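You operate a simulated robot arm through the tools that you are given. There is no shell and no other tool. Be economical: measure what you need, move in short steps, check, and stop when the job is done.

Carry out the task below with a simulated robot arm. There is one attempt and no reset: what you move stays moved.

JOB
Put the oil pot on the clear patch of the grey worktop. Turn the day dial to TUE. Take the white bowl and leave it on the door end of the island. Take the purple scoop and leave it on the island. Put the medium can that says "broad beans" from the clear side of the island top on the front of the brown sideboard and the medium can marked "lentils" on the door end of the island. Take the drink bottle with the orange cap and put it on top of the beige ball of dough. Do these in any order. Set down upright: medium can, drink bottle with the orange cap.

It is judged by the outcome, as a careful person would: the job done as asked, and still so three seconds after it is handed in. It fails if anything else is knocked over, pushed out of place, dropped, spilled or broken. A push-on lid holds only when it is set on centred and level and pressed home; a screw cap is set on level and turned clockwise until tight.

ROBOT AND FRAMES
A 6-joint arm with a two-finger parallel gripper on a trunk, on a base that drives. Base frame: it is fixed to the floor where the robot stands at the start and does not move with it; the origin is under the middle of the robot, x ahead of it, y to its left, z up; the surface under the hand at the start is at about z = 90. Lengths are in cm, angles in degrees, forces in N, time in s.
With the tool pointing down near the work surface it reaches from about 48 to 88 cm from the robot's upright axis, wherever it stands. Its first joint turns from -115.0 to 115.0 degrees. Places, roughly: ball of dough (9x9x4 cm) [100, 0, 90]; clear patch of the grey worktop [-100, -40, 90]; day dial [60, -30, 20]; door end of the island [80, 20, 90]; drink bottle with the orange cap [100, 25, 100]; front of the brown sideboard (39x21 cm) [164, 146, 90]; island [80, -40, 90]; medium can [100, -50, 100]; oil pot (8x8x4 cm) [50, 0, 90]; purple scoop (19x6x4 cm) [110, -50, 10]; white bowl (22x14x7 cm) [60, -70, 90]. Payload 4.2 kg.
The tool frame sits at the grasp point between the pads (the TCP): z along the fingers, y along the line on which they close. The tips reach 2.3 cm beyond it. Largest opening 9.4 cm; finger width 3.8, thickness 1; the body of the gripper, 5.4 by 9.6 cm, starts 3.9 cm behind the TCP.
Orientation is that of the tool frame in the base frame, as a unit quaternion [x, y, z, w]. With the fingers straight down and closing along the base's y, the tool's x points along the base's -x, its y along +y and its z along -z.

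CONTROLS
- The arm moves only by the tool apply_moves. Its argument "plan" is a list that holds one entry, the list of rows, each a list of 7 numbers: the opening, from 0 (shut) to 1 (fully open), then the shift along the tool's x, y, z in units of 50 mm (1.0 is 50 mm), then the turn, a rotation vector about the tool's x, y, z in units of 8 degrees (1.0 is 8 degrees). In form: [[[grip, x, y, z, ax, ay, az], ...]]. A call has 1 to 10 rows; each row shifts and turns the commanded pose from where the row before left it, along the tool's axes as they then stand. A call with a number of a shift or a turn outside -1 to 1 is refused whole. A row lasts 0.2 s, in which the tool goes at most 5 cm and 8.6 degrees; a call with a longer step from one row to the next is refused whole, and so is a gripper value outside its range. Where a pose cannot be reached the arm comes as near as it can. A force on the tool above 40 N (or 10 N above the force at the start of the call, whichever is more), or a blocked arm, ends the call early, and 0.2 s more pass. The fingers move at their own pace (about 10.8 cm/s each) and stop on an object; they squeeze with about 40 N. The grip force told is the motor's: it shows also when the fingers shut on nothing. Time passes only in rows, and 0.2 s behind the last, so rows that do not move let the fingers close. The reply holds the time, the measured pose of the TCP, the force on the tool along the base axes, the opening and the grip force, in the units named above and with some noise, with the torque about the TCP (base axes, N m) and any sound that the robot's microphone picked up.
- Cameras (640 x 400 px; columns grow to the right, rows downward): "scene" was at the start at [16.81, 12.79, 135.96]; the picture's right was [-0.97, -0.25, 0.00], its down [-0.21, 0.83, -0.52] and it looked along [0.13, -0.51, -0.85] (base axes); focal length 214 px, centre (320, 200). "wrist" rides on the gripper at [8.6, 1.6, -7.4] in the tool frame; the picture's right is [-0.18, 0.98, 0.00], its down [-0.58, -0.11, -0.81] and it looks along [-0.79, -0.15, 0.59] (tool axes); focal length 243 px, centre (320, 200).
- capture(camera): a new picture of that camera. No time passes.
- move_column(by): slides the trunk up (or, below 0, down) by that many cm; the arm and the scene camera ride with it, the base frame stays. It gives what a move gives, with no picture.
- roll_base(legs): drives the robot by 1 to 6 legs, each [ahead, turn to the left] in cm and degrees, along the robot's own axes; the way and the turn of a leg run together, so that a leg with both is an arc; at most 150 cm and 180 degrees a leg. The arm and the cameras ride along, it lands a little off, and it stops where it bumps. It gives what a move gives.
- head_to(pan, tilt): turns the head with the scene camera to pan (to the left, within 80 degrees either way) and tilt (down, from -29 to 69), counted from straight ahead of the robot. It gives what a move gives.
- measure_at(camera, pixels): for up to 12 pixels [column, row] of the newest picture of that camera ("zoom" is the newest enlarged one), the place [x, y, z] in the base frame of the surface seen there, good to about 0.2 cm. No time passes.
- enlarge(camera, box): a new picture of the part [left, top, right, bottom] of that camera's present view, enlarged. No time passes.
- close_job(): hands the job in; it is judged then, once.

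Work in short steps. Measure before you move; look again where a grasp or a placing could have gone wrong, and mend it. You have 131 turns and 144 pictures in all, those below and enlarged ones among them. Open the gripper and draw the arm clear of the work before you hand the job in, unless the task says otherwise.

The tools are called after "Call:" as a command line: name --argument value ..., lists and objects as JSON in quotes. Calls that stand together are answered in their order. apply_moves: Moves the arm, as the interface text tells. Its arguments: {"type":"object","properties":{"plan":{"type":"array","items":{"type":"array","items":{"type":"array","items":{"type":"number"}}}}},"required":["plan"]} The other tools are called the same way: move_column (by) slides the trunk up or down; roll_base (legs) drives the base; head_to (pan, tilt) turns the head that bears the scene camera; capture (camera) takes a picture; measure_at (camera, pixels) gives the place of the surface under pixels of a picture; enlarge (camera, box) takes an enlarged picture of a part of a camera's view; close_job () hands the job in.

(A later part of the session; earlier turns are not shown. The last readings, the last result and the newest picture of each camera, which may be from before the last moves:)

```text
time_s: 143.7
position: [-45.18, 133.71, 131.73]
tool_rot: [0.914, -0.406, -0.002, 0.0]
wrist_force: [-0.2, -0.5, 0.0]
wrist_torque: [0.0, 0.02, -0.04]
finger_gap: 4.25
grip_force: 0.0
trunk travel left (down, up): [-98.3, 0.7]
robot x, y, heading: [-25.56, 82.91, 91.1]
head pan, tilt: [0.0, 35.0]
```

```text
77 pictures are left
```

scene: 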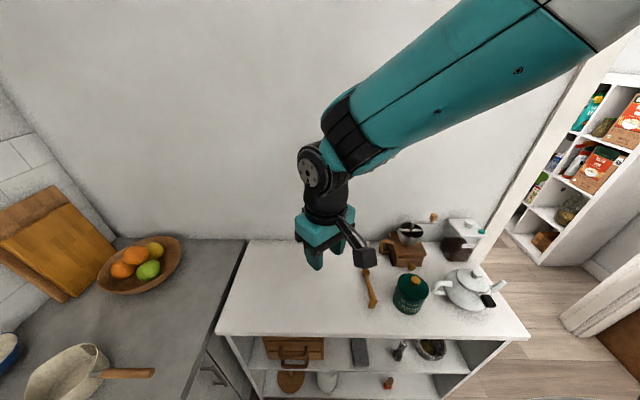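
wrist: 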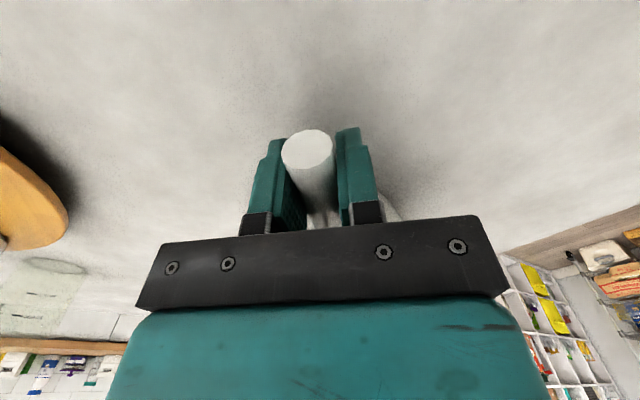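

Clear. Turn right to face +x and drive along the door end; stop near x≈110 to view the sideboard.

Call:
roll_base --legs '[[0, -91], [130, 0]]'

Call:
head_to --pan 45 --tilt 35

Call:
capture --camera "scene"

Call:
head_to --pan -60 --tilt 40

Call:
capture --camera "scene"

```text
time_s: 154.1
position: [154.35, 102.01, 131.68]
tool_rot: [-0.352, 0.936, 0.001, 0.001]
wrist_force: [0.4, 0.6, -0.1]
wrist_torque: [0.03, -0.06, -0.01]
finger_gap: 4.24
grip_force: 0.0
trunk travel left (down, up): [-98.3, 0.7]
robot x, y, heading: [102.94, 83.16, 0.2]
head pan, tilt: [0.0, 35.0]
```

```text
time_s: 155.2
position: [154.3, 101.91, 131.76]
tool_rot: [-0.353, 0.936, 0.002, 0.0]
wrist_force: [0.1, 0.7, -0.2]
wrist_torque: [0.0, 0.0, -0.02]
finger_gap: 4.24
grip_force: 0.1
trunk travel left (down, up): [-98.3, 0.7]
robot x, y, heading: [102.66, 83.15, 0.5]
head pan, tilt: [45.0, 35.0]
```

```text
76 pictures are left
```

scene: 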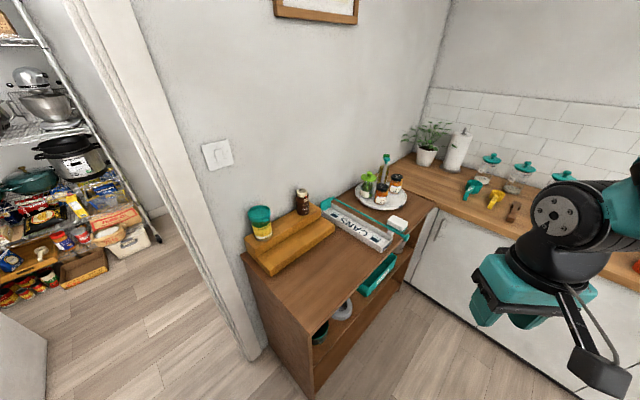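

```text
time_s: 157.0
position: [154.34, 101.79, 131.8]
tool_rot: [-0.353, 0.936, 0.001, 0.0]
wrist_force: [-1.0, 0.0, -0.3]
wrist_torque: [-0.02, 0.01, 0.03]
finger_gap: 4.23
grip_force: 0.1
trunk travel left (down, up): [-98.3, 0.7]
robot x, y, heading: [102.79, 82.92, 0.6]
head pan, tilt: [-60.0, 40.0]
```

```text
75 pictures are left
```

scene: 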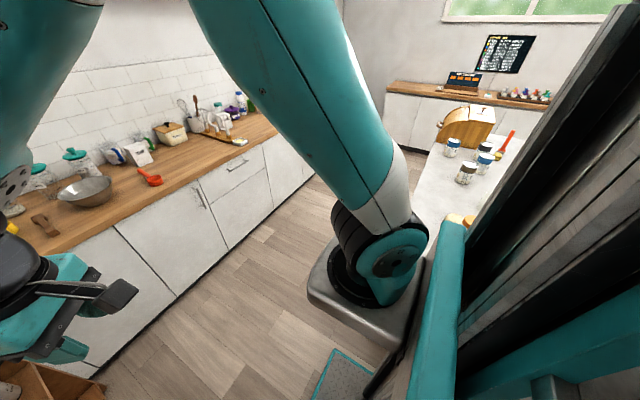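

Continue to x≈183, turn right, and drive along the aisle; then view the island's far side and can labels.

Call:
roll_base --legs '[[80, 0], [0, -91], [70, 0]]'

Call:
head_to --pan -60 --tilt 35

Call:
capture --camera "scene"

```text
time_s: 168.5
position: [199.3, -37.25, 131.68]
tool_rot: [0.42, 0.907, 0.001, 0.001]
wrist_force: [0.7, -0.3, 0.0]
wrist_torque: [0.02, 0.03, 0.01]
finger_gap: 4.24
grip_force: 0.1
trunk travel left (down, up): [-98.3, 0.7]
robot x, y, heading: [181.3, 14.7, -90.5]
head pan, tilt: [-60.0, 40.0]
```

```text
time_s: 169.2
position: [199.36, -37.11, 131.69]
tool_rot: [0.421, 0.907, 0.002, 0.001]
wrist_force: [-0.9, -1.4, 0.1]
wrist_torque: [0.01, 0.0, 0.02]
finger_gap: 4.2
grip_force: 0.1
trunk travel left (down, up): [-98.3, 0.7]
robot x, y, heading: [180.98, 14.34, -90.3]
head pan, tilt: [-60.0, 35.0]
```

```text
74 pictures are left
```

scene: 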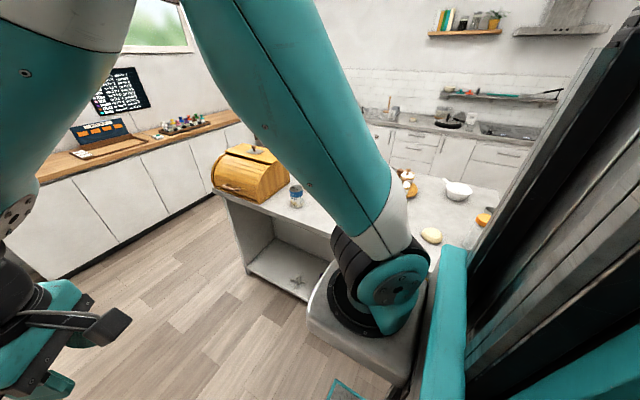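

Turn right 90° to face the island from the far side.

Call:
roll_base --legs '[[0, -90]]'

Call:
head_to --pan 15 --tilt 38

Call:
capture --camera "scene"

Call:
enlarge --camera "scene" --box '[60, 100, 316, 260]'

```text
time_s: 173.4
position: [129.54, -3.28, 131.73]
tool_rot: [0.94, 0.342, 0.0, 0.002]
wrist_force: [0.2, 1.3, 0.0]
wrist_torque: [0.01, 0.0, -0.03]
finger_gap: 4.22
grip_force: 0.1
trunk travel left (down, up): [-98.3, 0.7]
robot x, y, heading: [181.07, 14.54, 179.3]
head pan, tilt: [-60.0, 35.0]
```

```text
time_s: 174.9
position: [129.69, -3.08, 131.73]
tool_rot: [0.94, 0.342, 0.0, 0.002]
wrist_force: [0.3, -0.4, 0.6]
wrist_torque: [0.02, 0.01, 0.01]
finger_gap: 4.22
grip_force: 0.1
trunk travel left (down, up): [-98.3, 0.7]
robot x, y, heading: [181.64, 14.62, 179.3]
head pan, tilt: [15.0, 38.0]
```

```text
73 pictures are left
```

scene: 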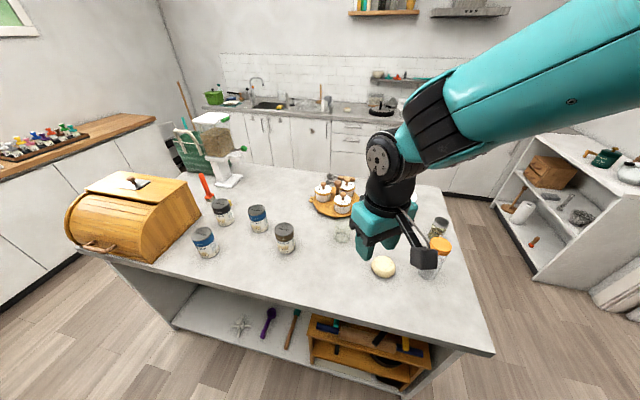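

```text
2.50 times, centred on (188, 180) of scene
```

zoom: 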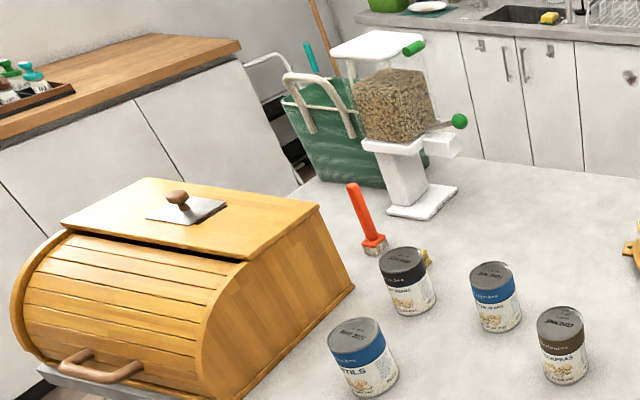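

The purple scoop is on the lower shelf of this side (268,322). Enlarge the can labels.

Call:
enlarge --camera "scene" --box '[186, 190, 306, 265]'

Call:
enlarge --camera "scene" --box '[180, 280, 460, 400]'

```text
5.33 times, centred on (246, 228) of scene
```

zoom: 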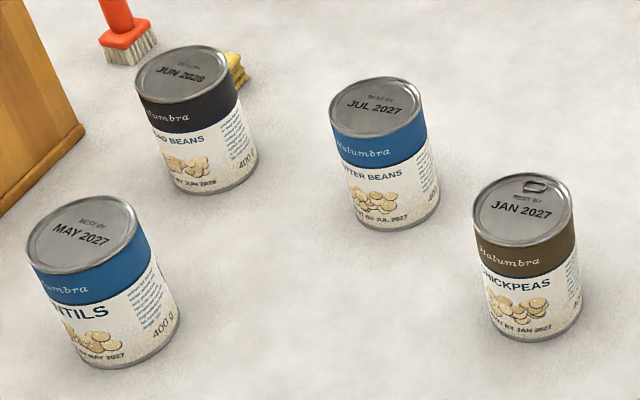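

```text
2.29 times, centred on (320, 340) of scene
```

zoom: 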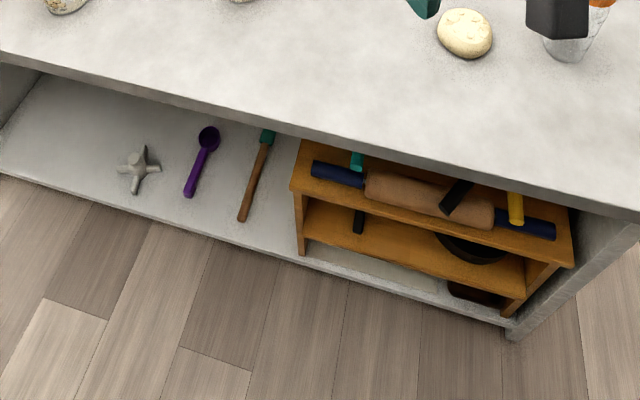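

Labels: black = BROAD BEANS (JUN 2026), front blue = LENTILS (MAY 2027), other blue = BUTTER BEANS, brown = CHICKPEAS. Next the bottle on the dough: align the tool yaw, shift the arm aside, and drive 12 cm nearer.

Call:
apply_moves --plan '[[[1, 0, 0, 0, 0, 0, 1], [1, 0, 0, 0, 0, 0, 1], [1, 0, 0, 0, 0, 0, 1], [1, 0, 0, 0, 0, 0, 1], [1, 0, 0, 0, 0, 0, 1], [1, 0, 0.9, 0, 0, 0, 0], [1, 0, 0.9, 0, 0, 0, 0], [1, 0, 0.9, 0, 0, 0, 0], [1, 0, 0.9, 0, 0, 0, 0], [1, 0, 0, 0, 0, 0, 0]]]'

Call:
roll_base --legs '[[14, 0]]'

Call:
head_to --pan 0 --tilt 45

Call:
capture --camera "scene"

```text
time_s: 177.1
position: [129.51, -21.26, 131.84]
tool_rot: [1.0, 0.0, 0.001, 0.003]
wrist_force: [0.3, 0.4, 0.9]
wrist_torque: [-0.03, -0.04, -0.03]
finger_gap: 9.38
grip_force: 0.0
trunk travel left (down, up): [-98.3, 0.7]
robot x, y, heading: [181.27, 14.34, 179.0]
head pan, tilt: [15.0, 38.0]
```

```text
time_s: 178.4
position: [115.44, -21.08, 131.66]
tool_rot: [1.0, -0.001, 0.0, 0.001]
wrist_force: [0.1, -0.3, 0.4]
wrist_torque: [0.01, -0.02, -0.02]
finger_gap: 9.4
grip_force: 0.1
trunk travel left (down, up): [-98.3, 0.7]
robot x, y, heading: [166.8, 14.91, 179.1]
head pan, tilt: [15.0, 38.0]
```

```text
time_s: 179.2
position: [115.25, -20.99, 131.75]
tool_rot: [1.0, 0.0, -0.001, 0.002]
wrist_force: [0.8, -0.5, -0.7]
wrist_torque: [0.01, 0.02, 0.01]
finger_gap: 9.39
grip_force: 0.1
trunk travel left (down, up): [-98.3, 0.7]
robot x, y, heading: [166.78, 14.45, 179.1]
head pan, tilt: [0.0, 45.0]
```

```text
69 pictures are left
```

scene: 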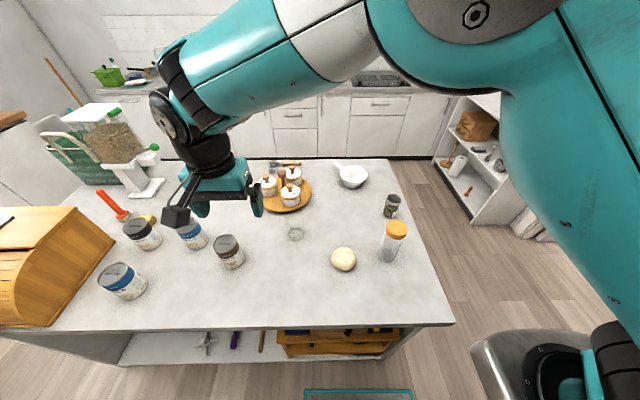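

Enlarge bottle and dough, and measure their outlines.

Call:
enlarge --camera "scene" --box '[310, 200, 438, 280]'

Call:
measure_at --camera "zoom" --pixels '[[430, 130], [380, 140], [480, 140], [430, 105], [430, 165], [410, 260], [375, 305], [400, 310], [165, 245], [105, 300], [230, 300], [165, 350]]'

```text
5.00 times, centred on (374, 240) of scene
```

zoom: 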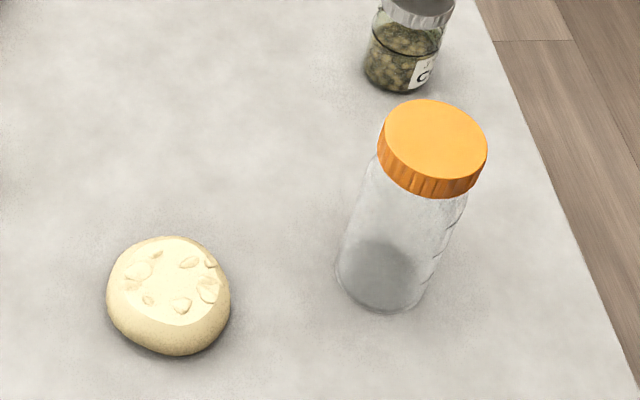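

```text
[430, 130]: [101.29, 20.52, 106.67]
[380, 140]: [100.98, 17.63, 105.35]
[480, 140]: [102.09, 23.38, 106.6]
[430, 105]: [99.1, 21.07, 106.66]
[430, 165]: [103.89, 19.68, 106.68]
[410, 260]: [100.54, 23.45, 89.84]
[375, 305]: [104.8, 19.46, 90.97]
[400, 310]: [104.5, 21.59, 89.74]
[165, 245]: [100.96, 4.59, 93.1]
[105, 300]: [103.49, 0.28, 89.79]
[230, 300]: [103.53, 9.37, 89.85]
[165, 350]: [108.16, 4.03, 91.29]
```

Measure the dough's flat top for its centre.

Call:
measure_at --camera "zoom" --pixels '[[122, 278], [222, 278], [170, 242], [172, 322], [172, 282], [112, 290], [226, 295], [160, 340], [390, 130], [475, 160], [460, 120], [400, 165]]'

```text
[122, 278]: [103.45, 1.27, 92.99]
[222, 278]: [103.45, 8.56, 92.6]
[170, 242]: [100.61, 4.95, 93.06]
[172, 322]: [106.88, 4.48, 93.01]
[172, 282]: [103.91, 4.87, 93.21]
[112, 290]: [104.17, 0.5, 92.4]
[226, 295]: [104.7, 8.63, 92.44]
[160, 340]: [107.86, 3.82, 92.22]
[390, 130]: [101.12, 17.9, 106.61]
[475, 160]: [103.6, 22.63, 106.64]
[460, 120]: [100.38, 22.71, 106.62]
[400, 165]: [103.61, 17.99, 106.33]
```

Bottle centre ≈(101.6,20.5), cap top 106.7; dough top centre ≈(103.8,4.8), z 93.1. Move above the bottle and descend to z≈112.

Call:
apply_moves --plan '[[[1, -0.3, -0.92, 0, 0, 0, 0], [1, -0.3, -0.92, 0, 0, 0, 0], [1, -0.3, -0.92, 0, 0, 0, 0], [1, -0.3, -0.92, 0, 0, 0, 0], [1, -0.3, -0.92, 0, 0, 0, 0], [1, -0.3, -0.92, 0, 0, 0, 0], [1, -0.3, -0.92, 0, 0, 0, 0], [1, -0.3, -0.92, 0, 0, 0, 0], [1, -0.34, -0.94, 0, 0, 0, 0], [1, 0, 0, 0, 0, 0, 0]]]'

Call:
apply_moves --plan '[[[1, 0, 0, 0.9, 0, 0, 0], [1, 0, 0, 0.9, 0, 0, 0], [1, 0, 0, 0.9, 0, 0, 0], [1, 0, 0, 0.9, 0, 0, 0], [1, 0, 0, 0, 0, 0, 0]]]'

Call:
capture --camera "wrist"

Call:
capture --camera "scene"

```text
time_s: 181.4
position: [101.68, 20.44, 131.79]
tool_rot: [1.0, 0.0, 0.0, 0.002]
wrist_force: [0.1, 0.3, 0.0]
wrist_torque: [-0.02, -0.02, 0.02]
finger_gap: 9.42
grip_force: 0.1
trunk travel left (down, up): [-98.3, 0.7]
robot x, y, heading: [167.09, 14.75, 179.0]
head pan, tilt: [0.0, 45.0]
```

```text
time_s: 182.6
position: [101.85, 20.35, 113.61]
tool_rot: [1.0, 0.0, 0.0, 0.001]
wrist_force: [0.2, -0.4, 0.0]
wrist_torque: [0.06, 0.01, -0.01]
finger_gap: 9.41
grip_force: 0.0
trunk travel left (down, up): [-98.3, 0.7]
robot x, y, heading: [167.14, 14.45, 179.2]
head pan, tilt: [0.0, 45.0]
```

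```text
67 pictures are left
```

wrist: 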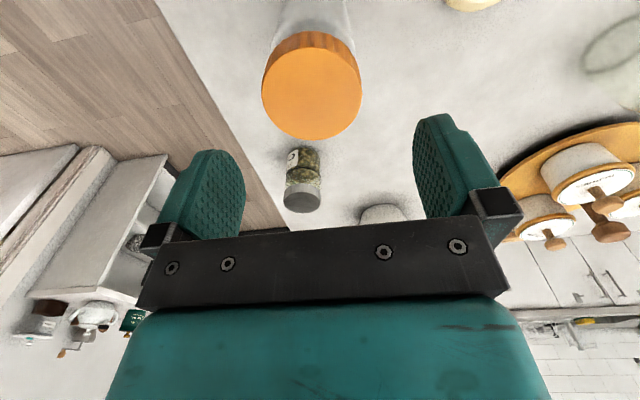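

```text
66 pictures are left
```

scene: 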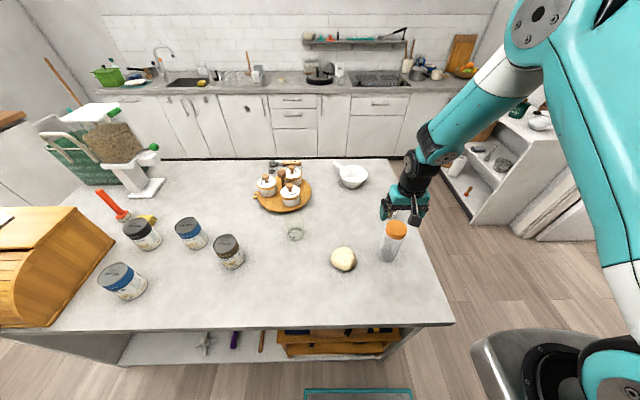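

Cap is centred between fingers. Descend to z≈103.3, close.

Call:
apply_moves --plan '[[[1, 0, 0, 0.6, 0, 0, 0], [1, 0, 0, 0.6, 0, 0, 0], [1, 0, 0, 0.5, 0, 0, 0], [1, 0, 0, 0.35, 0, 0, 0], [0, 0, 0, 0, 0, 0, 0], [0, 0, 0, 0, 0, 0, 0], [0, 0, 0, 0, 0, 0, 0]]]'

Call:
capture --camera "wrist"

```text
time_s: 184.2
position: [101.56, 20.36, 103.41]
tool_rot: [1.0, 0.0, 0.0, 0.002]
wrist_force: [-0.3, 1.2, -0.4]
wrist_torque: [0.03, 0.01, 0.02]
finger_gap: 6.73
grip_force: 40.5
trunk travel left (down, up): [-98.3, 0.7]
robot x, y, heading: [167.43, 14.67, 179.2]
head pan, tilt: [0.0, 45.0]
```

```text
65 pictures are left
```

wrist: 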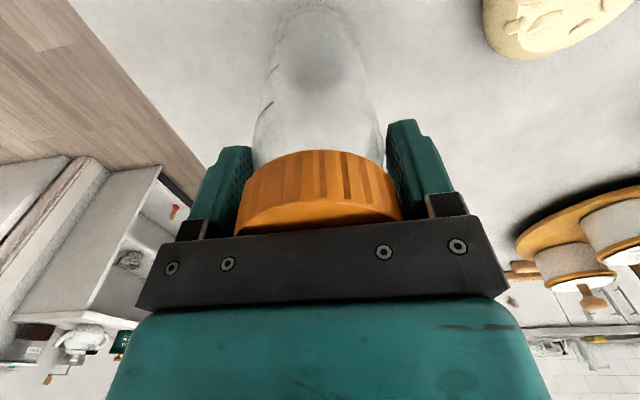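

Held. Lift 7 cm, shift to above the dough, check.

Call:
apply_moves --plan '[[[0, 0, 0, -0.2, 0, 0, 0], [0, 0, 0, -0.5, 0, 0, 0], [0, 0, 0, -0.7, 0, 0, 0], [0, 0.1, 0.5, 0, 0, 0, 0], [0, 0.1, 0.7, 0, 0, 0, 0], [0, 0.1, 0.7, 0, 0, 0, 0], [0, 0.1, 0.7, 0, 0, 0, 0], [0, 0.05, 0.5, 0, 0, 0, 0], [0, 0, 0.01, 0.3, 0, 0, 0], [0, 0, 0, 0, 0, 0, 0]]]'

Call:
capture --camera "scene"

Call:
enlarge --camera "scene" --box '[290, 190, 402, 280]'

```text
time_s: 186.4
position: [103.9, 4.82, 108.91]
tool_rot: [1.0, 0.0, 0.0, 0.001]
wrist_force: [0.2, -0.2, -0.2]
wrist_torque: [-0.02, 0.0, -0.03]
finger_gap: 6.68
grip_force: 39.6
trunk travel left (down, up): [-98.3, 0.7]
robot x, y, heading: [167.2, 14.43, 179.2]
head pan, tilt: [0.0, 45.0]
```

```text
64 pictures are left
```

scene: 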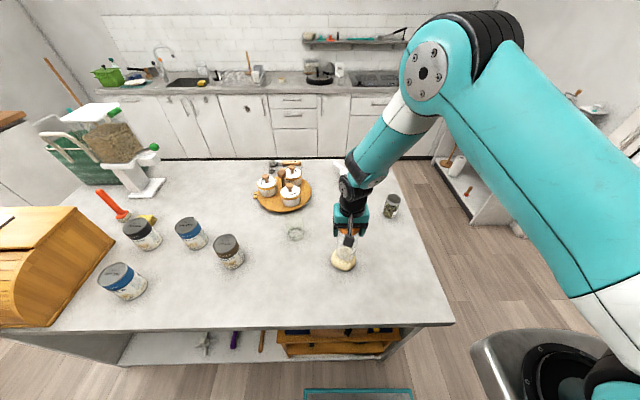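

```text
4.44 times, centred on (346, 235) of scene
```

zoom: 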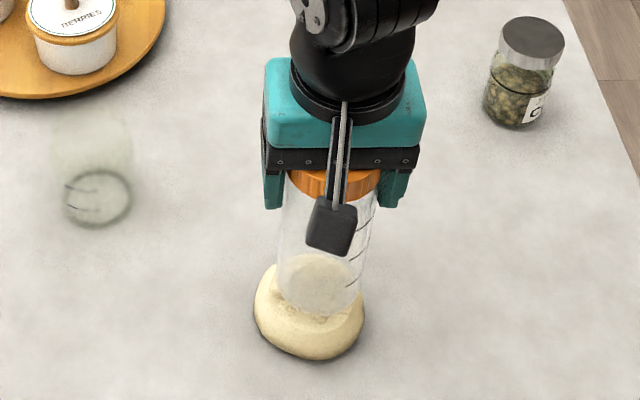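

Well aligned. Lower onto the dough slowly, watching force.

Call:
apply_moves --plan '[[[0, 0, 0, 0.2, 0, 0, 0], [0, 0, 0, 0.12, 0, 0, 0], [0, 0, 0, 0.08, 0, 0, 0], [0, 0, 0, 0.05, 0, 0, 0], [0, 0, 0, 0, 0, 0, 0]]]'

```text
time_s: 187.6
position: [103.99, 4.87, 106.75]
tool_rot: [1.0, 0.0, 0.0, 0.001]
wrist_force: [0.0, 0.9, 2.5]
wrist_torque: [-0.03, -0.01, -0.02]
finger_gap: 6.7
grip_force: 40.1
trunk travel left (down, up): [-98.3, 0.7]
robot x, y, heading: [167.29, 15.13, 179.1]
head pan, tilt: [0.0, 45.0]
```

Contact felt. Press 1 mm more, open, and rise straight up.

Call:
apply_moves --plan '[[[0, 0, 0, 0.02, 0, 0, 0], [0, 0, 0, 0, 0, 0, 0], [0.85, 0, 0, 0, 0, 0, 0], [1, 0, 0, 0, 0, 0, 0], [1, 0, 0, 0, 0, 0, 0], [1, 0, 0, -0.3, 0, 0, 0], [1, 0, 0, -0.6, 0, 0, 0], [1, 0, 0, -0.8, 0, 0, 0], [1, 0, 0, -0.9, 0, 0, 0], [1, 0, 0, -0.9, 0, 0, 0]]]'

Call:
enlarge --camera "scene" --box '[290, 190, 402, 280]'

```text
time_s: 189.8
position: [103.81, 4.78, 124.18]
tool_rot: [1.0, 0.0, 0.001, 0.003]
wrist_force: [0.6, 0.6, -0.2]
wrist_torque: [0.0, -0.01, -0.03]
finger_gap: 9.42
grip_force: 0.1
trunk travel left (down, up): [-98.3, 0.7]
robot x, y, heading: [167.15, 14.95, 179.3]
head pan, tilt: [0.0, 45.0]
```

```text
4.44 times, centred on (346, 235) of scene
```

zoom: 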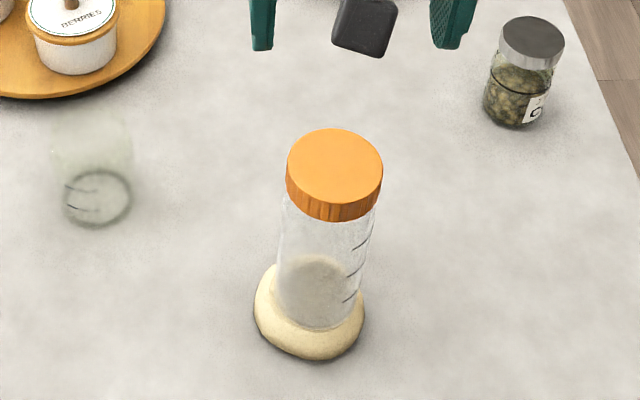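

The bottle stands on the dough. Raise the arm and shift the base to y≈−25 for the cans.

Call:
apply_moves --plan '[[[1, 0.5, 0, -0.7, 0, 0, 0], [1, 0.5, 0, -0.7, 0, 0, 0], [1, 0.4, 0, 0, 0, 0, 0]]]'

Call:
roll_base --legs '[[-6, 0], [0, 90], [40, 0], [0, -90], [8, 0]]'

Call:
head_to --pan 20 --tilt 45

Call:
capture --camera "scene"

```text
time_s: 190.6
position: [110.96, 4.91, 131.12]
tool_rot: [1.0, 0.001, 0.0, 0.001]
wrist_force: [0.7, -0.1, 0.2]
wrist_torque: [0.0, 0.0, 0.01]
finger_gap: 9.38
grip_force: 0.1
trunk travel left (down, up): [-98.3, 0.7]
robot x, y, heading: [166.78, 15.19, 179.2]
head pan, tilt: [0.0, 45.0]
```

```text
time_s: 201.9
position: [108.52, -35.57, 131.07]
tool_rot: [1.0, 0.007, 0.0, 0.002]
wrist_force: [0.4, 0.3, 0.4]
wrist_torque: [-0.01, 0.03, -0.01]
finger_gap: 9.39
grip_force: 0.1
trunk travel left (down, up): [-98.3, 0.7]
robot x, y, heading: [164.72, -25.02, 180.1]
head pan, tilt: [0.0, 45.0]
```

```text
time_s: 202.8
position: [108.49, -35.45, 131.11]
tool_rot: [1.0, 0.006, 0.0, 0.002]
wrist_force: [0.4, 0.8, -0.4]
wrist_torque: [0.01, 0.02, 0.02]
finger_gap: 9.4
grip_force: 0.2
trunk travel left (down, up): [-98.3, 0.7]
robot x, y, heading: [164.72, -24.9, 180.1]
head pan, tilt: [20.0, 45.0]
```

```text
61 pictures are left
```

scene: 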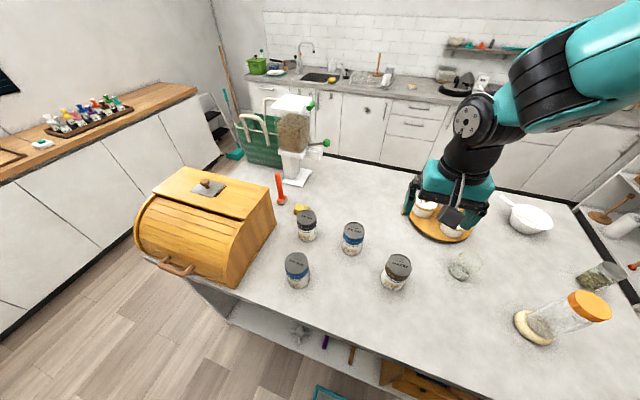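

Enlarge the cans: confirm labels and measure lid centres.

Call:
enlarge --camera "scene" --box '[270, 195, 430, 295]'

Call:
measure_at --camera "zoom" --pixels '[[105, 258], [65, 258], [148, 258], [105, 235], [105, 285], [147, 88], [110, 88], [185, 88], [147, 68], [147, 110], [333, 140], [510, 265]]'

```text
4.00 times, centred on (350, 245) of scene
```

zoom: 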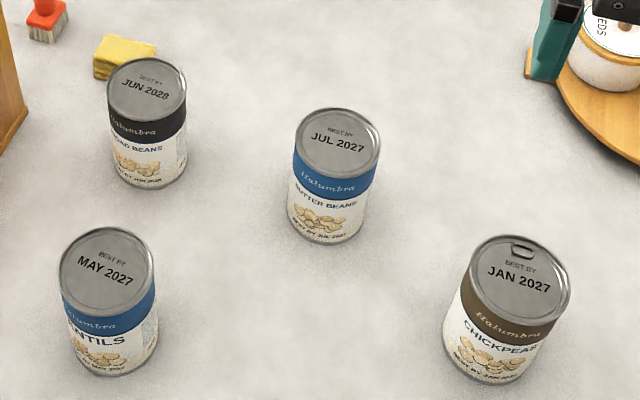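

```text
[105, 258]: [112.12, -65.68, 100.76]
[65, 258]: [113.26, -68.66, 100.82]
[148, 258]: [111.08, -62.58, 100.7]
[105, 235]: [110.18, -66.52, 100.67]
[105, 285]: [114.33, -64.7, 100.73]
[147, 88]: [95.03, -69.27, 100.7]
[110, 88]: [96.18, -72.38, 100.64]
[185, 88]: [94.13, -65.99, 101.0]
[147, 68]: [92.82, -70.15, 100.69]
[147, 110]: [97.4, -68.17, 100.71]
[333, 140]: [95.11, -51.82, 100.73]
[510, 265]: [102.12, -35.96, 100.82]
```

Confirmed labels. Lentils lid centre ≈(112.3,−65.6), top z 100.8. Move above it and descend to z≈106.

Call:
apply_moves --plan '[[[1, 0.11, 0.86, 0, 0, 0, 0], [1, 0.11, 0.86, 0, 0, 0, 0], [1, 0.11, 0.86, 0, 0, 0, 0], [1, 0.11, 0.86, 0, 0, 0, 0], [1, 0.11, 0.86, 0, 0, 0, 0], [1, 0.11, 0.86, 0, 0, 0, 0], [1, 0.11, 0.86, 0, 0, 0, 0], [1, 0, 0, 0.9, 0, 0, 0], [1, 0, 0, 0.9, 0, 0, 0], [1, 0, 0, 0.9, 0, 0, 0]]]'

Call:
apply_moves --plan '[[[1, 0, 0, 0.9, 0, 0, 0], [1, 0, 0, 0.9, 0, 0, 0], [1, 0, 0, 0.4, 0, 0, 0], [1, 0, 0, 0, 0, 0, 0]]]'

Call:
capture --camera "wrist"

Call:
capture --camera "scene"

```text
time_s: 204.9
position: [112.87, -65.55, 117.59]
tool_rot: [1.0, 0.007, -0.001, 0.001]
wrist_force: [0.1, -0.9, 0.3]
wrist_torque: [-0.02, 0.01, 0.0]
finger_gap: 9.38
grip_force: 0.0
trunk travel left (down, up): [-98.3, 0.7]
robot x, y, heading: [164.67, -24.65, 180.0]
head pan, tilt: [20.0, 45.0]
```

```text
time_s: 205.9
position: [112.72, -65.73, 106.71]
tool_rot: [1.0, 0.008, -0.001, 0.002]
wrist_force: [-1.9, 0.3, 0.2]
wrist_torque: [0.03, 0.0, -0.01]
finger_gap: 9.41
grip_force: 0.1
trunk travel left (down, up): [-98.3, 0.7]
robot x, y, heading: [164.55, -25.02, 180.2]
head pan, tilt: [20.0, 45.0]
```

```text
59 pictures are left
```

wrist: 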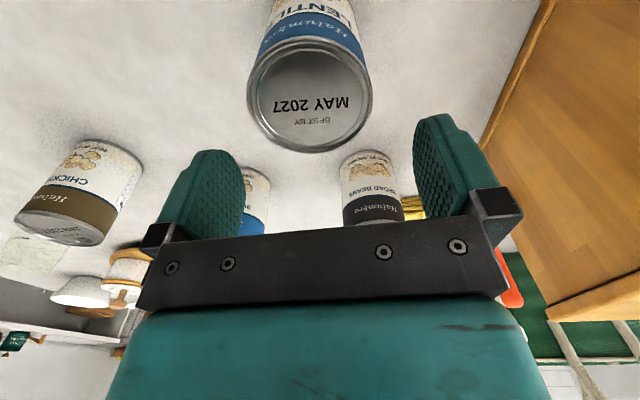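

```text
58 pictures are left
```

scene: 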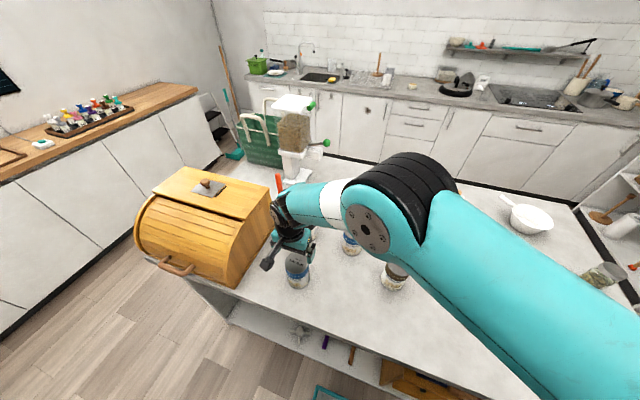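

Labels "LENTILS" and "BROAD BEANS" read clearly. Check lid centre with the wrist camera.

Call:
measure_at --camera "wrist" --pixels '[[255, 90], [368, 92], [308, 60], [315, 148], [312, 100]]'

```text
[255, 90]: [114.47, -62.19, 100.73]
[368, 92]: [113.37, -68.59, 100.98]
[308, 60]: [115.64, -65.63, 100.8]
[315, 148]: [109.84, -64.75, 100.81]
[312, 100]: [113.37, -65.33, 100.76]
```

Centre (112.6,−65.4). Descend to z≈97.6 and close.

Call:
apply_moves --plan '[[[1, 0, -0.05, 0.5, 0, 0, 0], [1, 0, 0, 0.5, 0, 0, 0], [1, 0, 0, 0.5, 0, 0, 0], [1, 0, 0, 0.32, 0, 0, 0], [0, 0, 0, 0, 0, 0, 0], [0, 0, 0, 0, 0, 0, 0], [0, 0, 0, 0, 0, 0, 0], [0, 0, 0, -0.2, 0, 0, 0], [0, 0, 0, -0.6, 0, 0, 0], [0, 0, 0, -0.8, 0, 0, 0]]]'

```text
time_s: 208.2
position: [112.69, -65.44, 105.53]
tool_rot: [1.0, 0.007, 0.0, 0.0]
wrist_force: [-0.3, 0.4, -4.2]
wrist_torque: [-0.02, 0.02, 0.01]
finger_gap: 7.36
grip_force: 39.9
trunk travel left (down, up): [-98.3, 0.7]
robot x, y, heading: [164.71, -24.95, 179.9]
head pan, tilt: [20.0, 45.0]
```

Held (gap 7.36). Raise to z≈125 and carry toward the door end.

Call:
apply_moves --plan '[[[0, 0, 0, -0.9, 0, 0, 0], [0, 0, 0, -0.9, 0, 0, 0], [0, 0, 0, -0.9, 0, 0, 0], [0, 0, 0, -0.9, 0, 0, 0], [0, 0, -0.5, -0.3, 0, 0, 0], [0, 0, -0.9, 0, 0, 0, 0], [0, 0, -0.9, 0, 0, 0, 0], [0, 0, -0.9, 0, 0, 0, 0], [0, 0, -0.9, 0, 0, 0, 0], [0, 0, -0.9, 0, 0, 0, 0]]]'

Call:
apply_moves --plan '[[[0, -0.2, -0.9, 0, 0, 0, 0], [0, -0.2, -0.9, 0, 0, 0, 0], [0, -0.2, -0.9, 0, 0, 0, 0], [0, -0.2, -0.9, 0, 0, 0, 0], [0, -0.2, -0.9, 0, 0, 0, 0], [0, -0.2, -0.9, 0, 0, 0, 0], [0, -0.2, -0.9, 0, 0, 0, 0], [0, -0.2, -0.9, 0, 0, 0, 0], [0, -0.2, -0.9, 0, 0, 0, 0], [0, -0.2, -0.9, 0, 0, 0, 0]]]'

Call:
apply_moves --plan '[[[0, -0.2, -0.9, 0, 0, 0, 0], [0, -0.2, -0.9, 0, 0, 0, 0], [0, 0, -0.9, 0, 0, 0, 0], [0, 0, -0.3, 0, 0, 0, 0], [0, 0, 0, 0, 0, 0, 0]]]'

Call:
head_to --pan -25 --tilt 45

Call:
capture --camera "scene"

```text
time_s: 210.3
position: [112.37, -40.2, 125.04]
tool_rot: [1.0, 0.007, 0.001, 0.001]
wrist_force: [0.5, -1.1, -5.1]
wrist_torque: [-0.02, 0.03, 0.0]
finger_gap: 7.34
grip_force: 40.1
trunk travel left (down, up): [-98.3, 0.7]
robot x, y, heading: [164.53, -25.04, 179.8]
head pan, tilt: [20.0, 45.0]
```

```text
time_s: 212.6
position: [101.77, 4.58, 124.84]
tool_rot: [1.0, 0.007, -0.001, 0.002]
wrist_force: [0.0, -0.2, -4.4]
wrist_torque: [0.04, 0.04, 0.01]
finger_gap: 7.34
grip_force: 39.9
trunk travel left (down, up): [-98.3, 0.7]
robot x, y, heading: [164.74, -24.56, 179.7]
head pan, tilt: [20.0, 45.0]
```

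```text
time_s: 213.8
position: [99.59, 19.51, 124.79]
tool_rot: [1.0, 0.007, 0.0, 0.002]
wrist_force: [1.0, 0.8, -4.2]
wrist_torque: [0.06, 0.03, 0.01]
finger_gap: 7.32
grip_force: 39.7
trunk travel left (down, up): [-98.3, 0.7]
robot x, y, heading: [164.6, -24.88, 179.9]
head pan, tilt: [20.0, 45.0]
```

```text
time_s: 214.9
position: [99.6, 19.52, 124.84]
tool_rot: [1.0, 0.007, 0.0, 0.001]
wrist_force: [-0.5, 0.2, -3.9]
wrist_torque: [-0.01, 0.01, 0.03]
finger_gap: 7.33
grip_force: 39.6
trunk travel left (down, up): [-98.3, 0.7]
robot x, y, heading: [164.41, -24.77, 180.0]
head pan, tilt: [-25.0, 45.0]
```

```text
57 pictures are left
```

scene: 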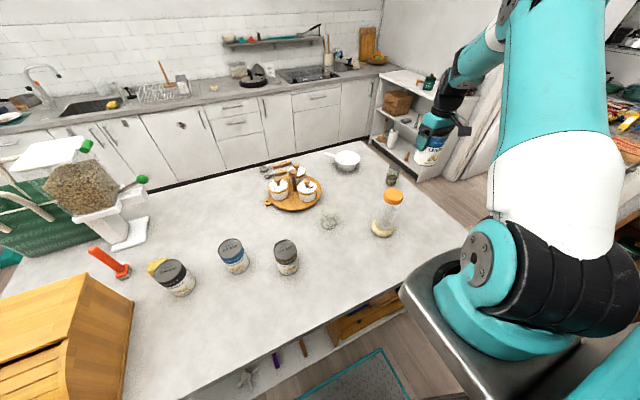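

Lower the can at (99.6,21).

Call:
apply_moves --plan '[[[0, 0, -0.3, 0.5, 0, 0, 0], [0, 0, 0, 0.9, 0, 0, 0], [0, 0, 0, 0.9, 0, 0, 0], [0, 0, 0, 0.9, 0, 0, 0], [0, 0, 0, 0.9, 0, 0, 0], [0, 0, 0, 0.7, 0, 0, 0], [0, 0, 0, 0.4, 0, 0, 0], [0, 0, 0, 0.18, 0, 0, 0], [0, 0, 0, 0, 0, 0, 0]]]'

```text
time_s: 216.9
position: [99.61, 20.96, 97.76]
tool_rot: [1.0, 0.007, 0.0, 0.002]
wrist_force: [0.1, -0.1, -4.2]
wrist_torque: [-0.01, 0.01, 0.0]
finger_gap: 7.31
grip_force: 39.4
trunk travel left (down, up): [-98.3, 0.7]
robot x, y, heading: [164.42, -24.97, 180.2]
head pan, tilt: [-25.0, 45.0]
```

Touch down, open, rise.

Call:
apply_moves --plan '[[[0, 0, 0, 0.04, 0, 0, 0], [0, 0, 0, 0, 0, 0, 0], [1, 0, 0, 0, 0, 0, 0], [1, 0, 0, 0, 0, 0, 0], [1, 0, 0, -0.3, 0, 0, 0], [1, 0, 0, -0.8, 0, 0, 0], [1, 0, 0, -0.9, 0, 0, 0], [1, 0, 0, -0.9, 0, 0, 0], [1, 0, 0, -0.9, 0, 0, 0], [1, 0, 0, -0.9, 0, 0, 0]]]'

Call:
capture --camera "scene"

```text
time_s: 219.1
position: [99.69, 20.83, 121.21]
tool_rot: [1.0, 0.008, 0.001, 0.003]
wrist_force: [0.0, -0.2, 0.5]
wrist_torque: [0.01, -0.04, -0.02]
finger_gap: 9.39
grip_force: 0.1
trunk travel left (down, up): [-98.3, 0.7]
robot x, y, heading: [164.68, -24.66, 180.1]
head pan, tilt: [-25.0, 45.0]
```

```text
56 pictures are left
```

scene: 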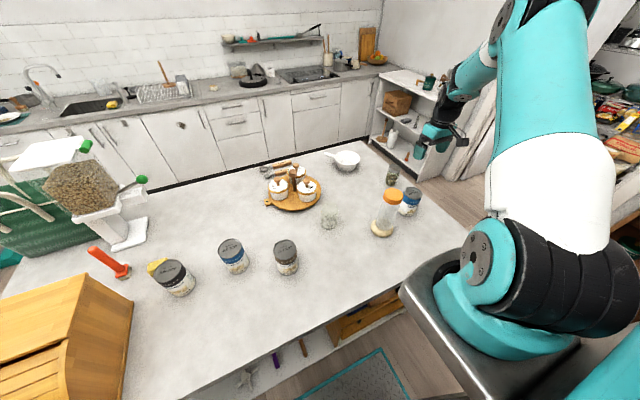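

Lentils placed upright. Now move to above the broad beans can (95.2,−69.2).

Call:
apply_moves --plan '[[[1, 0, 0.5, -0.7, 0, 0, 0], [1, 0.1, 0.9, -0.1, 0, 0, 0], [1, 0.1, 0.9, 0, 0, 0, 0], [1, 0.1, 0.9, 0, 0, 0, 0], [1, 0.1, 0.9, 0, 0, 0, 0], [1, 0.1, 0.9, 0, 0, 0, 0], [1, 0.1, 0.9, 0, 0, 0, 0], [1, 0, 0.9, 0, 0, 0, 0], [1, 0, 0.9, 0, 0, 0, 0], [1, 0, 0.9, 0, 0, 0, 0]]]'

Call:
apply_moves --plan '[[[1, -0.1, 0.9, 0, 0, 0, 0], [1, -0.1, 0.9, 0, 0, 0, 0], [1, -0.1, 0.9, 0, 0, 0, 0], [1, -0.2, 0.9, 0, 0, 0, 0], [1, -0.2, 0.9, 0, 0, 0, 0], [1, -0.2, 0.9, 0, 0, 0, 0], [1, -0.2, 0.9, 0, 0, 0, 0], [1, -0.2, 0.9, 0, 0, 0, 0], [1, -0.2, 0.9, 0, 0, 0, 0], [1, 0, 0.6, 0, 0, 0, 0]]]'

```text
time_s: 221.3
position: [103.21, -21.85, 125.29]
tool_rot: [1.0, 0.006, -0.001, 0.002]
wrist_force: [-0.3, -0.2, 0.0]
wrist_torque: [0.0, -0.02, -0.01]
finger_gap: 9.4
grip_force: 0.0
trunk travel left (down, up): [-98.3, 0.7]
robot x, y, heading: [164.55, -24.88, 180.2]
head pan, tilt: [-25.0, 45.0]
```

```text
time_s: 223.5
position: [97.18, -63.59, 125.22]
tool_rot: [1.0, 0.006, 0.001, 0.001]
wrist_force: [-0.8, 0.3, -0.2]
wrist_torque: [-0.02, -0.06, 0.01]
finger_gap: 9.36
grip_force: 0.0
out of reach, approached as far as the arm can: row 10
trunk travel left (down, up): [-98.3, 0.7]
robot x, y, heading: [164.91, -24.89, 179.9]
head pan, tilt: [-25.0, 45.0]
```

Out of reach at that height; I'll shift the base ~25 cm along −y. First retract the arm and measure the breadbox height.

Call:
apply_moves --plan '[[[1, 0.7, -0.6, -0.2, 0, 0, 0], [1, 0.7, -0.6, -0.3, 0, 0, 0], [1, 0.7, -0.6, -0.3, 0, 0, 0], [1, 0.7, -0.6, -0.2, 0, 0, 0], [1, 0.7, -0.6, 0, 0, 0, 0], [1, 0, 0, 0, 0, 0, 0]]]'

Call:
head_to --pan 45 --tilt 45

Call:
capture --camera "scene"

```text
time_s: 224.9
position: [114.6, -48.27, 130.51]
tool_rot: [1.0, 0.006, 0.0, 0.002]
wrist_force: [0.2, 0.4, 1.2]
wrist_torque: [-0.02, -0.05, 0.0]
finger_gap: 9.4
grip_force: 0.0
trunk travel left (down, up): [-98.3, 0.7]
robot x, y, heading: [164.91, -25.2, 179.9]
head pan, tilt: [-25.0, 45.0]
```

```text
time_s: 226.3
position: [114.58, -48.36, 130.43]
tool_rot: [1.0, 0.007, 0.0, 0.001]
wrist_force: [0.1, -0.3, -0.5]
wrist_torque: [-0.02, 0.0, 0.03]
finger_gap: 9.4
grip_force: 0.0
trunk travel left (down, up): [-98.3, 0.7]
robot x, y, heading: [164.69, -25.06, 179.8]
head pan, tilt: [45.0, 45.0]
```

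```text
55 pictures are left
```

scene: 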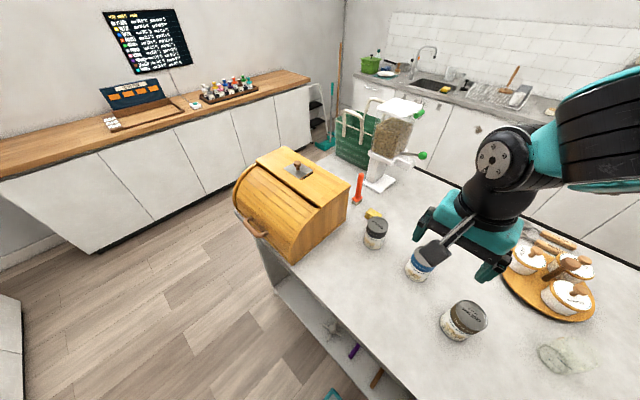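

Call:
measure_at --camera "scene" --pixels '[[300, 165], [320, 190], [345, 182], [250, 165], [295, 262], [270, 240], [348, 222], [375, 225], [355, 352], [325, 335], [376, 378], [285, 285]]'

```text
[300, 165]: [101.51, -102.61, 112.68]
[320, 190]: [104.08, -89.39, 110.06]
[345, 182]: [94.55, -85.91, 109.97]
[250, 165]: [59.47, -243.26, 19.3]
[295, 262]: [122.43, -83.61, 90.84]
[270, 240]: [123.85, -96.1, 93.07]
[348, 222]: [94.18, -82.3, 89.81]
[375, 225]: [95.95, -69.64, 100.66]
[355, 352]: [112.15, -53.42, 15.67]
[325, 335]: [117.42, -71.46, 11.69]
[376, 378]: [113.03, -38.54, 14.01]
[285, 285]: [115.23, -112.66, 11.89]
```

Box top is 113, well under the arm. Shift the base 25 cm.

Call:
roll_base --legs '[[-6, 0], [0, 90], [25, 0], [0, -90], [5, 0]]'

Call:
head_to --pan 10 --tilt 45

Call:
capture --camera "scene"

Call:
measure_at --camera "scene" --pixels '[[320, 200]]'

```text
time_s: 236.8
position: [115.66, -73.33, 130.48]
tool_rot: [1.0, 0.007, 0.001, 0.002]
wrist_force: [0.5, -0.6, -0.2]
wrist_torque: [0.04, -0.01, 0.0]
finger_gap: 9.4
grip_force: 0.1
trunk travel left (down, up): [-98.3, 0.7]
robot x, y, heading: [165.44, -50.0, 179.7]
head pan, tilt: [45.0, 45.0]
```

```text
time_s: 237.8
position: [115.51, -73.42, 130.46]
tool_rot: [1.0, 0.006, 0.0, 0.002]
wrist_force: [-0.5, 0.7, -0.3]
wrist_torque: [0.02, 0.0, 0.0]
finger_gap: 9.43
grip_force: 0.0
trunk travel left (down, up): [-98.3, 0.7]
robot x, y, heading: [165.5, -50.17, -179.8]
head pan, tilt: [10.0, 45.0]
```

```text
54 pictures are left
```

scene: 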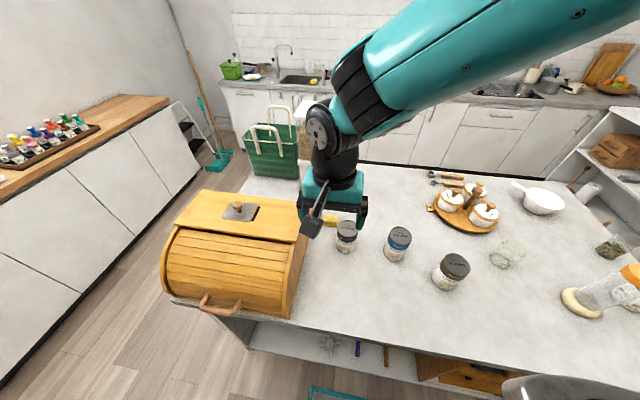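

```text
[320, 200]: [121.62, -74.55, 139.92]
```

Move above the broad beans can and descend to z≈106.5.

Call:
apply_moves --plan '[[[1, -0.81, -0.17, 0, 0, 0, 0], [1, -0.81, -0.17, 0, 0, 0, 0], [1, -0.81, -0.17, 0, 0, 0, 0], [1, -0.81, -0.17, 0, 0, 0, 0], [1, -0.81, -0.16, 0, 0, 0, 0], [1, 0, 0, 0.9, 0, 0, 0], [1, 0, 0, 0.9, 0, 0, 0], [1, 0, 0, 0.9, 0, 0, 0], [1, 0, 0, 0.9, 0, 0, 0], [1, 0, 0, 0.9, 0, 0, 0]]]'

Call:
apply_moves --plan '[[[1, 0, 0, 0.2, 0, 0, 0], [1, 0, 0, 0, 0, 0, 0]]]'

Call:
capture --camera "wrist"

Call:
measure_at --camera "wrist" --pixels '[[265, 90], [360, 92], [308, 60], [312, 140], [312, 100]]'

```text
time_s: 240.1
position: [95.14, -69.47, 107.9]
tool_rot: [1.0, 0.006, -0.001, 0.002]
wrist_force: [0.3, 0.3, -0.6]
wrist_torque: [0.0, 0.0, 0.0]
finger_gap: 9.39
grip_force: 0.0
trunk travel left (down, up): [-98.3, 0.7]
robot x, y, heading: [165.84, -49.46, 179.7]
head pan, tilt: [10.0, 45.0]
```

```text
time_s: 240.7
position: [95.14, -69.48, 107.0]
tool_rot: [1.0, 0.006, 0.001, 0.001]
wrist_force: [-0.9, -0.6, 0.4]
wrist_torque: [-0.01, 0.01, 0.0]
finger_gap: 9.41
grip_force: 0.0
trunk travel left (down, up): [-98.3, 0.7]
robot x, y, heading: [165.85, -49.97, -179.8]
head pan, tilt: [10.0, 45.0]
```

```text
53 pictures are left
```

wrist: 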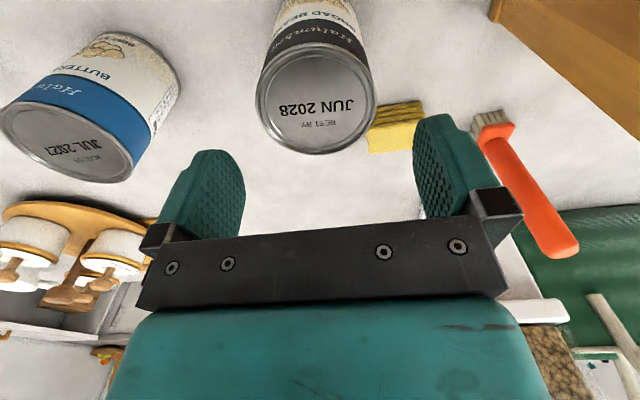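

```text
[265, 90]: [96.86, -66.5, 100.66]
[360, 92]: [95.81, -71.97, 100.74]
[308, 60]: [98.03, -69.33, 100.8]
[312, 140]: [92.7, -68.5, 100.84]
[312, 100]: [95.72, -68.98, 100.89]
```

Centred; fingertips stay above the sponge. Descend to 97.6, close, lift.

Call:
apply_moves --plan '[[[1, 0, 0, 0.5, 0, 0, 0], [1, 0, 0, 0.5, 0, 0, 0], [1, 0, 0, 0.5, 0, 0, 0], [1, 0, 0, 0.38, 0, 0, 0], [0, 0, 0, 0, 0, 0, 0], [0, 0, 0, 0, 0, 0, 0], [0, 0, 0, 0, 0, 0, 0], [0, 0, 0, -0.2, 0, 0, 0], [0, 0, 0, -0.6, 0, 0, 0], [0, 0, 0, -0.8, 0, 0, 0]]]'

Call:
apply_moves --plan '[[[0, 0, 0, -0.9, 0, 0, 0], [0, 0, 0, -0.9, 0, 0, 0], [0, 0.6, 0, -0.7, 0, 0, 0], [0, 0.8, 0, -0.5, 0, 0, 0], [0, 0.8, 0, -0.4, 0, 0, 0], [0, 0.8, 0, -0.2, 0, 0, 0], [0, 0.8, 0, 0, 0, 0, 0]]]'

Call:
capture --camera "scene"

```text
time_s: 242.8
position: [95.25, -69.47, 105.55]
tool_rot: [1.0, 0.006, 0.001, 0.0]
wrist_force: [-1.1, -0.6, -5.5]
wrist_torque: [0.0, -0.02, 0.0]
finger_gap: 7.36
grip_force: 40.3
trunk travel left (down, up): [-98.3, 0.7]
robot x, y, heading: [166.07, -49.88, -180.1]
head pan, tilt: [10.0, 45.0]
```

```text
time_s: 244.4
position: [114.37, -69.27, 123.61]
tool_rot: [1.0, 0.005, 0.0, 0.001]
wrist_force: [-0.4, 0.2, -4.6]
wrist_torque: [0.04, -0.03, -0.01]
finger_gap: 7.37
grip_force: 39.7
trunk travel left (down, up): [-98.3, 0.7]
robot x, y, heading: [165.84, -49.88, 180.0]
head pan, tilt: [10.0, 45.0]
```

```text
52 pictures are left
```

scene: 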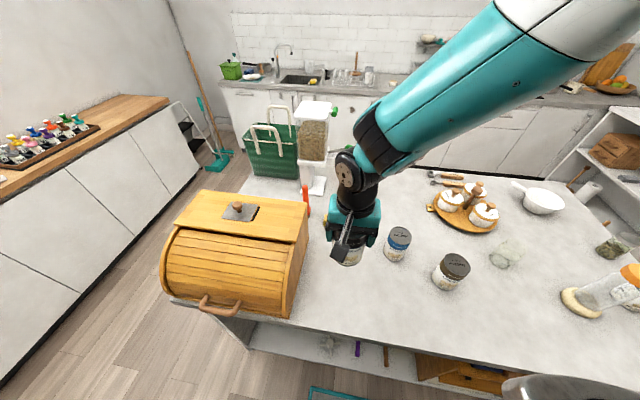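

Drive to the sideboard: back 8, turn right 90°, and drive ~115 cm along the aisle.

Call:
roll_base --legs '[[-8, 0], [0, -90], [115, 0]]'

Call:
head_to --pan 0 --tilt 45

Call:
capture --camera "scene"

```text
time_s: 254.8
position: [155.22, 115.56, 123.49]
tool_rot: [0.71, -0.704, -0.001, 0.001]
wrist_force: [-0.1, -1.4, -4.5]
wrist_torque: [-0.01, 0.01, 0.02]
finger_gap: 7.36
grip_force: 40.0
trunk travel left (down, up): [-98.3, 0.7]
robot x, y, heading: [174.25, 64.03, 90.0]
head pan, tilt: [10.0, 45.0]
```

```text
time_s: 255.5
position: [155.24, 115.47, 123.48]
tool_rot: [0.71, -0.704, -0.001, 0.002]
wrist_force: [-0.8, 0.0, -5.3]
wrist_torque: [-0.01, 0.01, 0.02]
finger_gap: 7.36
grip_force: 39.8
trunk travel left (down, up): [-98.3, 0.7]
robot x, y, heading: [174.19, 64.24, 89.7]
head pan, tilt: [0.0, 45.0]
```

```text
51 pictures are left
```

scene: 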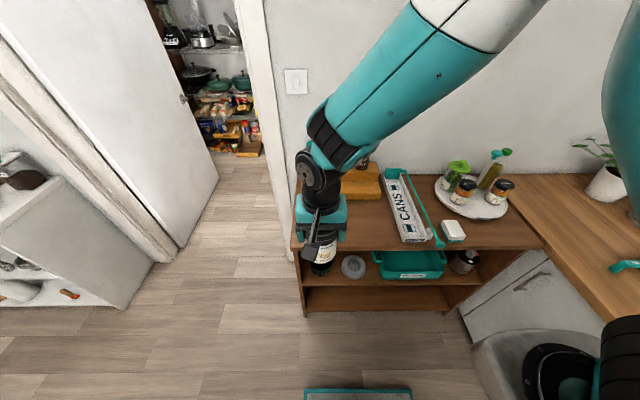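

Measure the sideboard front area.

Call:
measure_at --camera "scene" --pixels '[[300, 245], [380, 243], [365, 220], [358, 198], [385, 196], [405, 240], [302, 215], [375, 235], [356, 235], [450, 230], [355, 267]]'

Call:
enlarge --camera "scene" --box '[280, 150, 440, 250]'

```text
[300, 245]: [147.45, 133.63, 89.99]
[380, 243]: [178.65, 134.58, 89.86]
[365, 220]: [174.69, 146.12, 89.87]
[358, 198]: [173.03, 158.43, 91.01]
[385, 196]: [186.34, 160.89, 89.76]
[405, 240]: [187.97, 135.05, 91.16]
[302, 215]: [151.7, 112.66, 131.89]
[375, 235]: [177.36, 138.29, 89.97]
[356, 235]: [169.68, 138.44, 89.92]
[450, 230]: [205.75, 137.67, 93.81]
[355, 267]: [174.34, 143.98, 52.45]
```

```text
4.00 times, centred on (360, 200) of scene
```

zoom: 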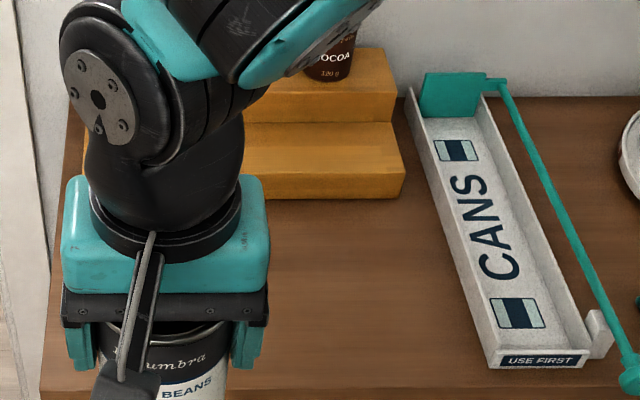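

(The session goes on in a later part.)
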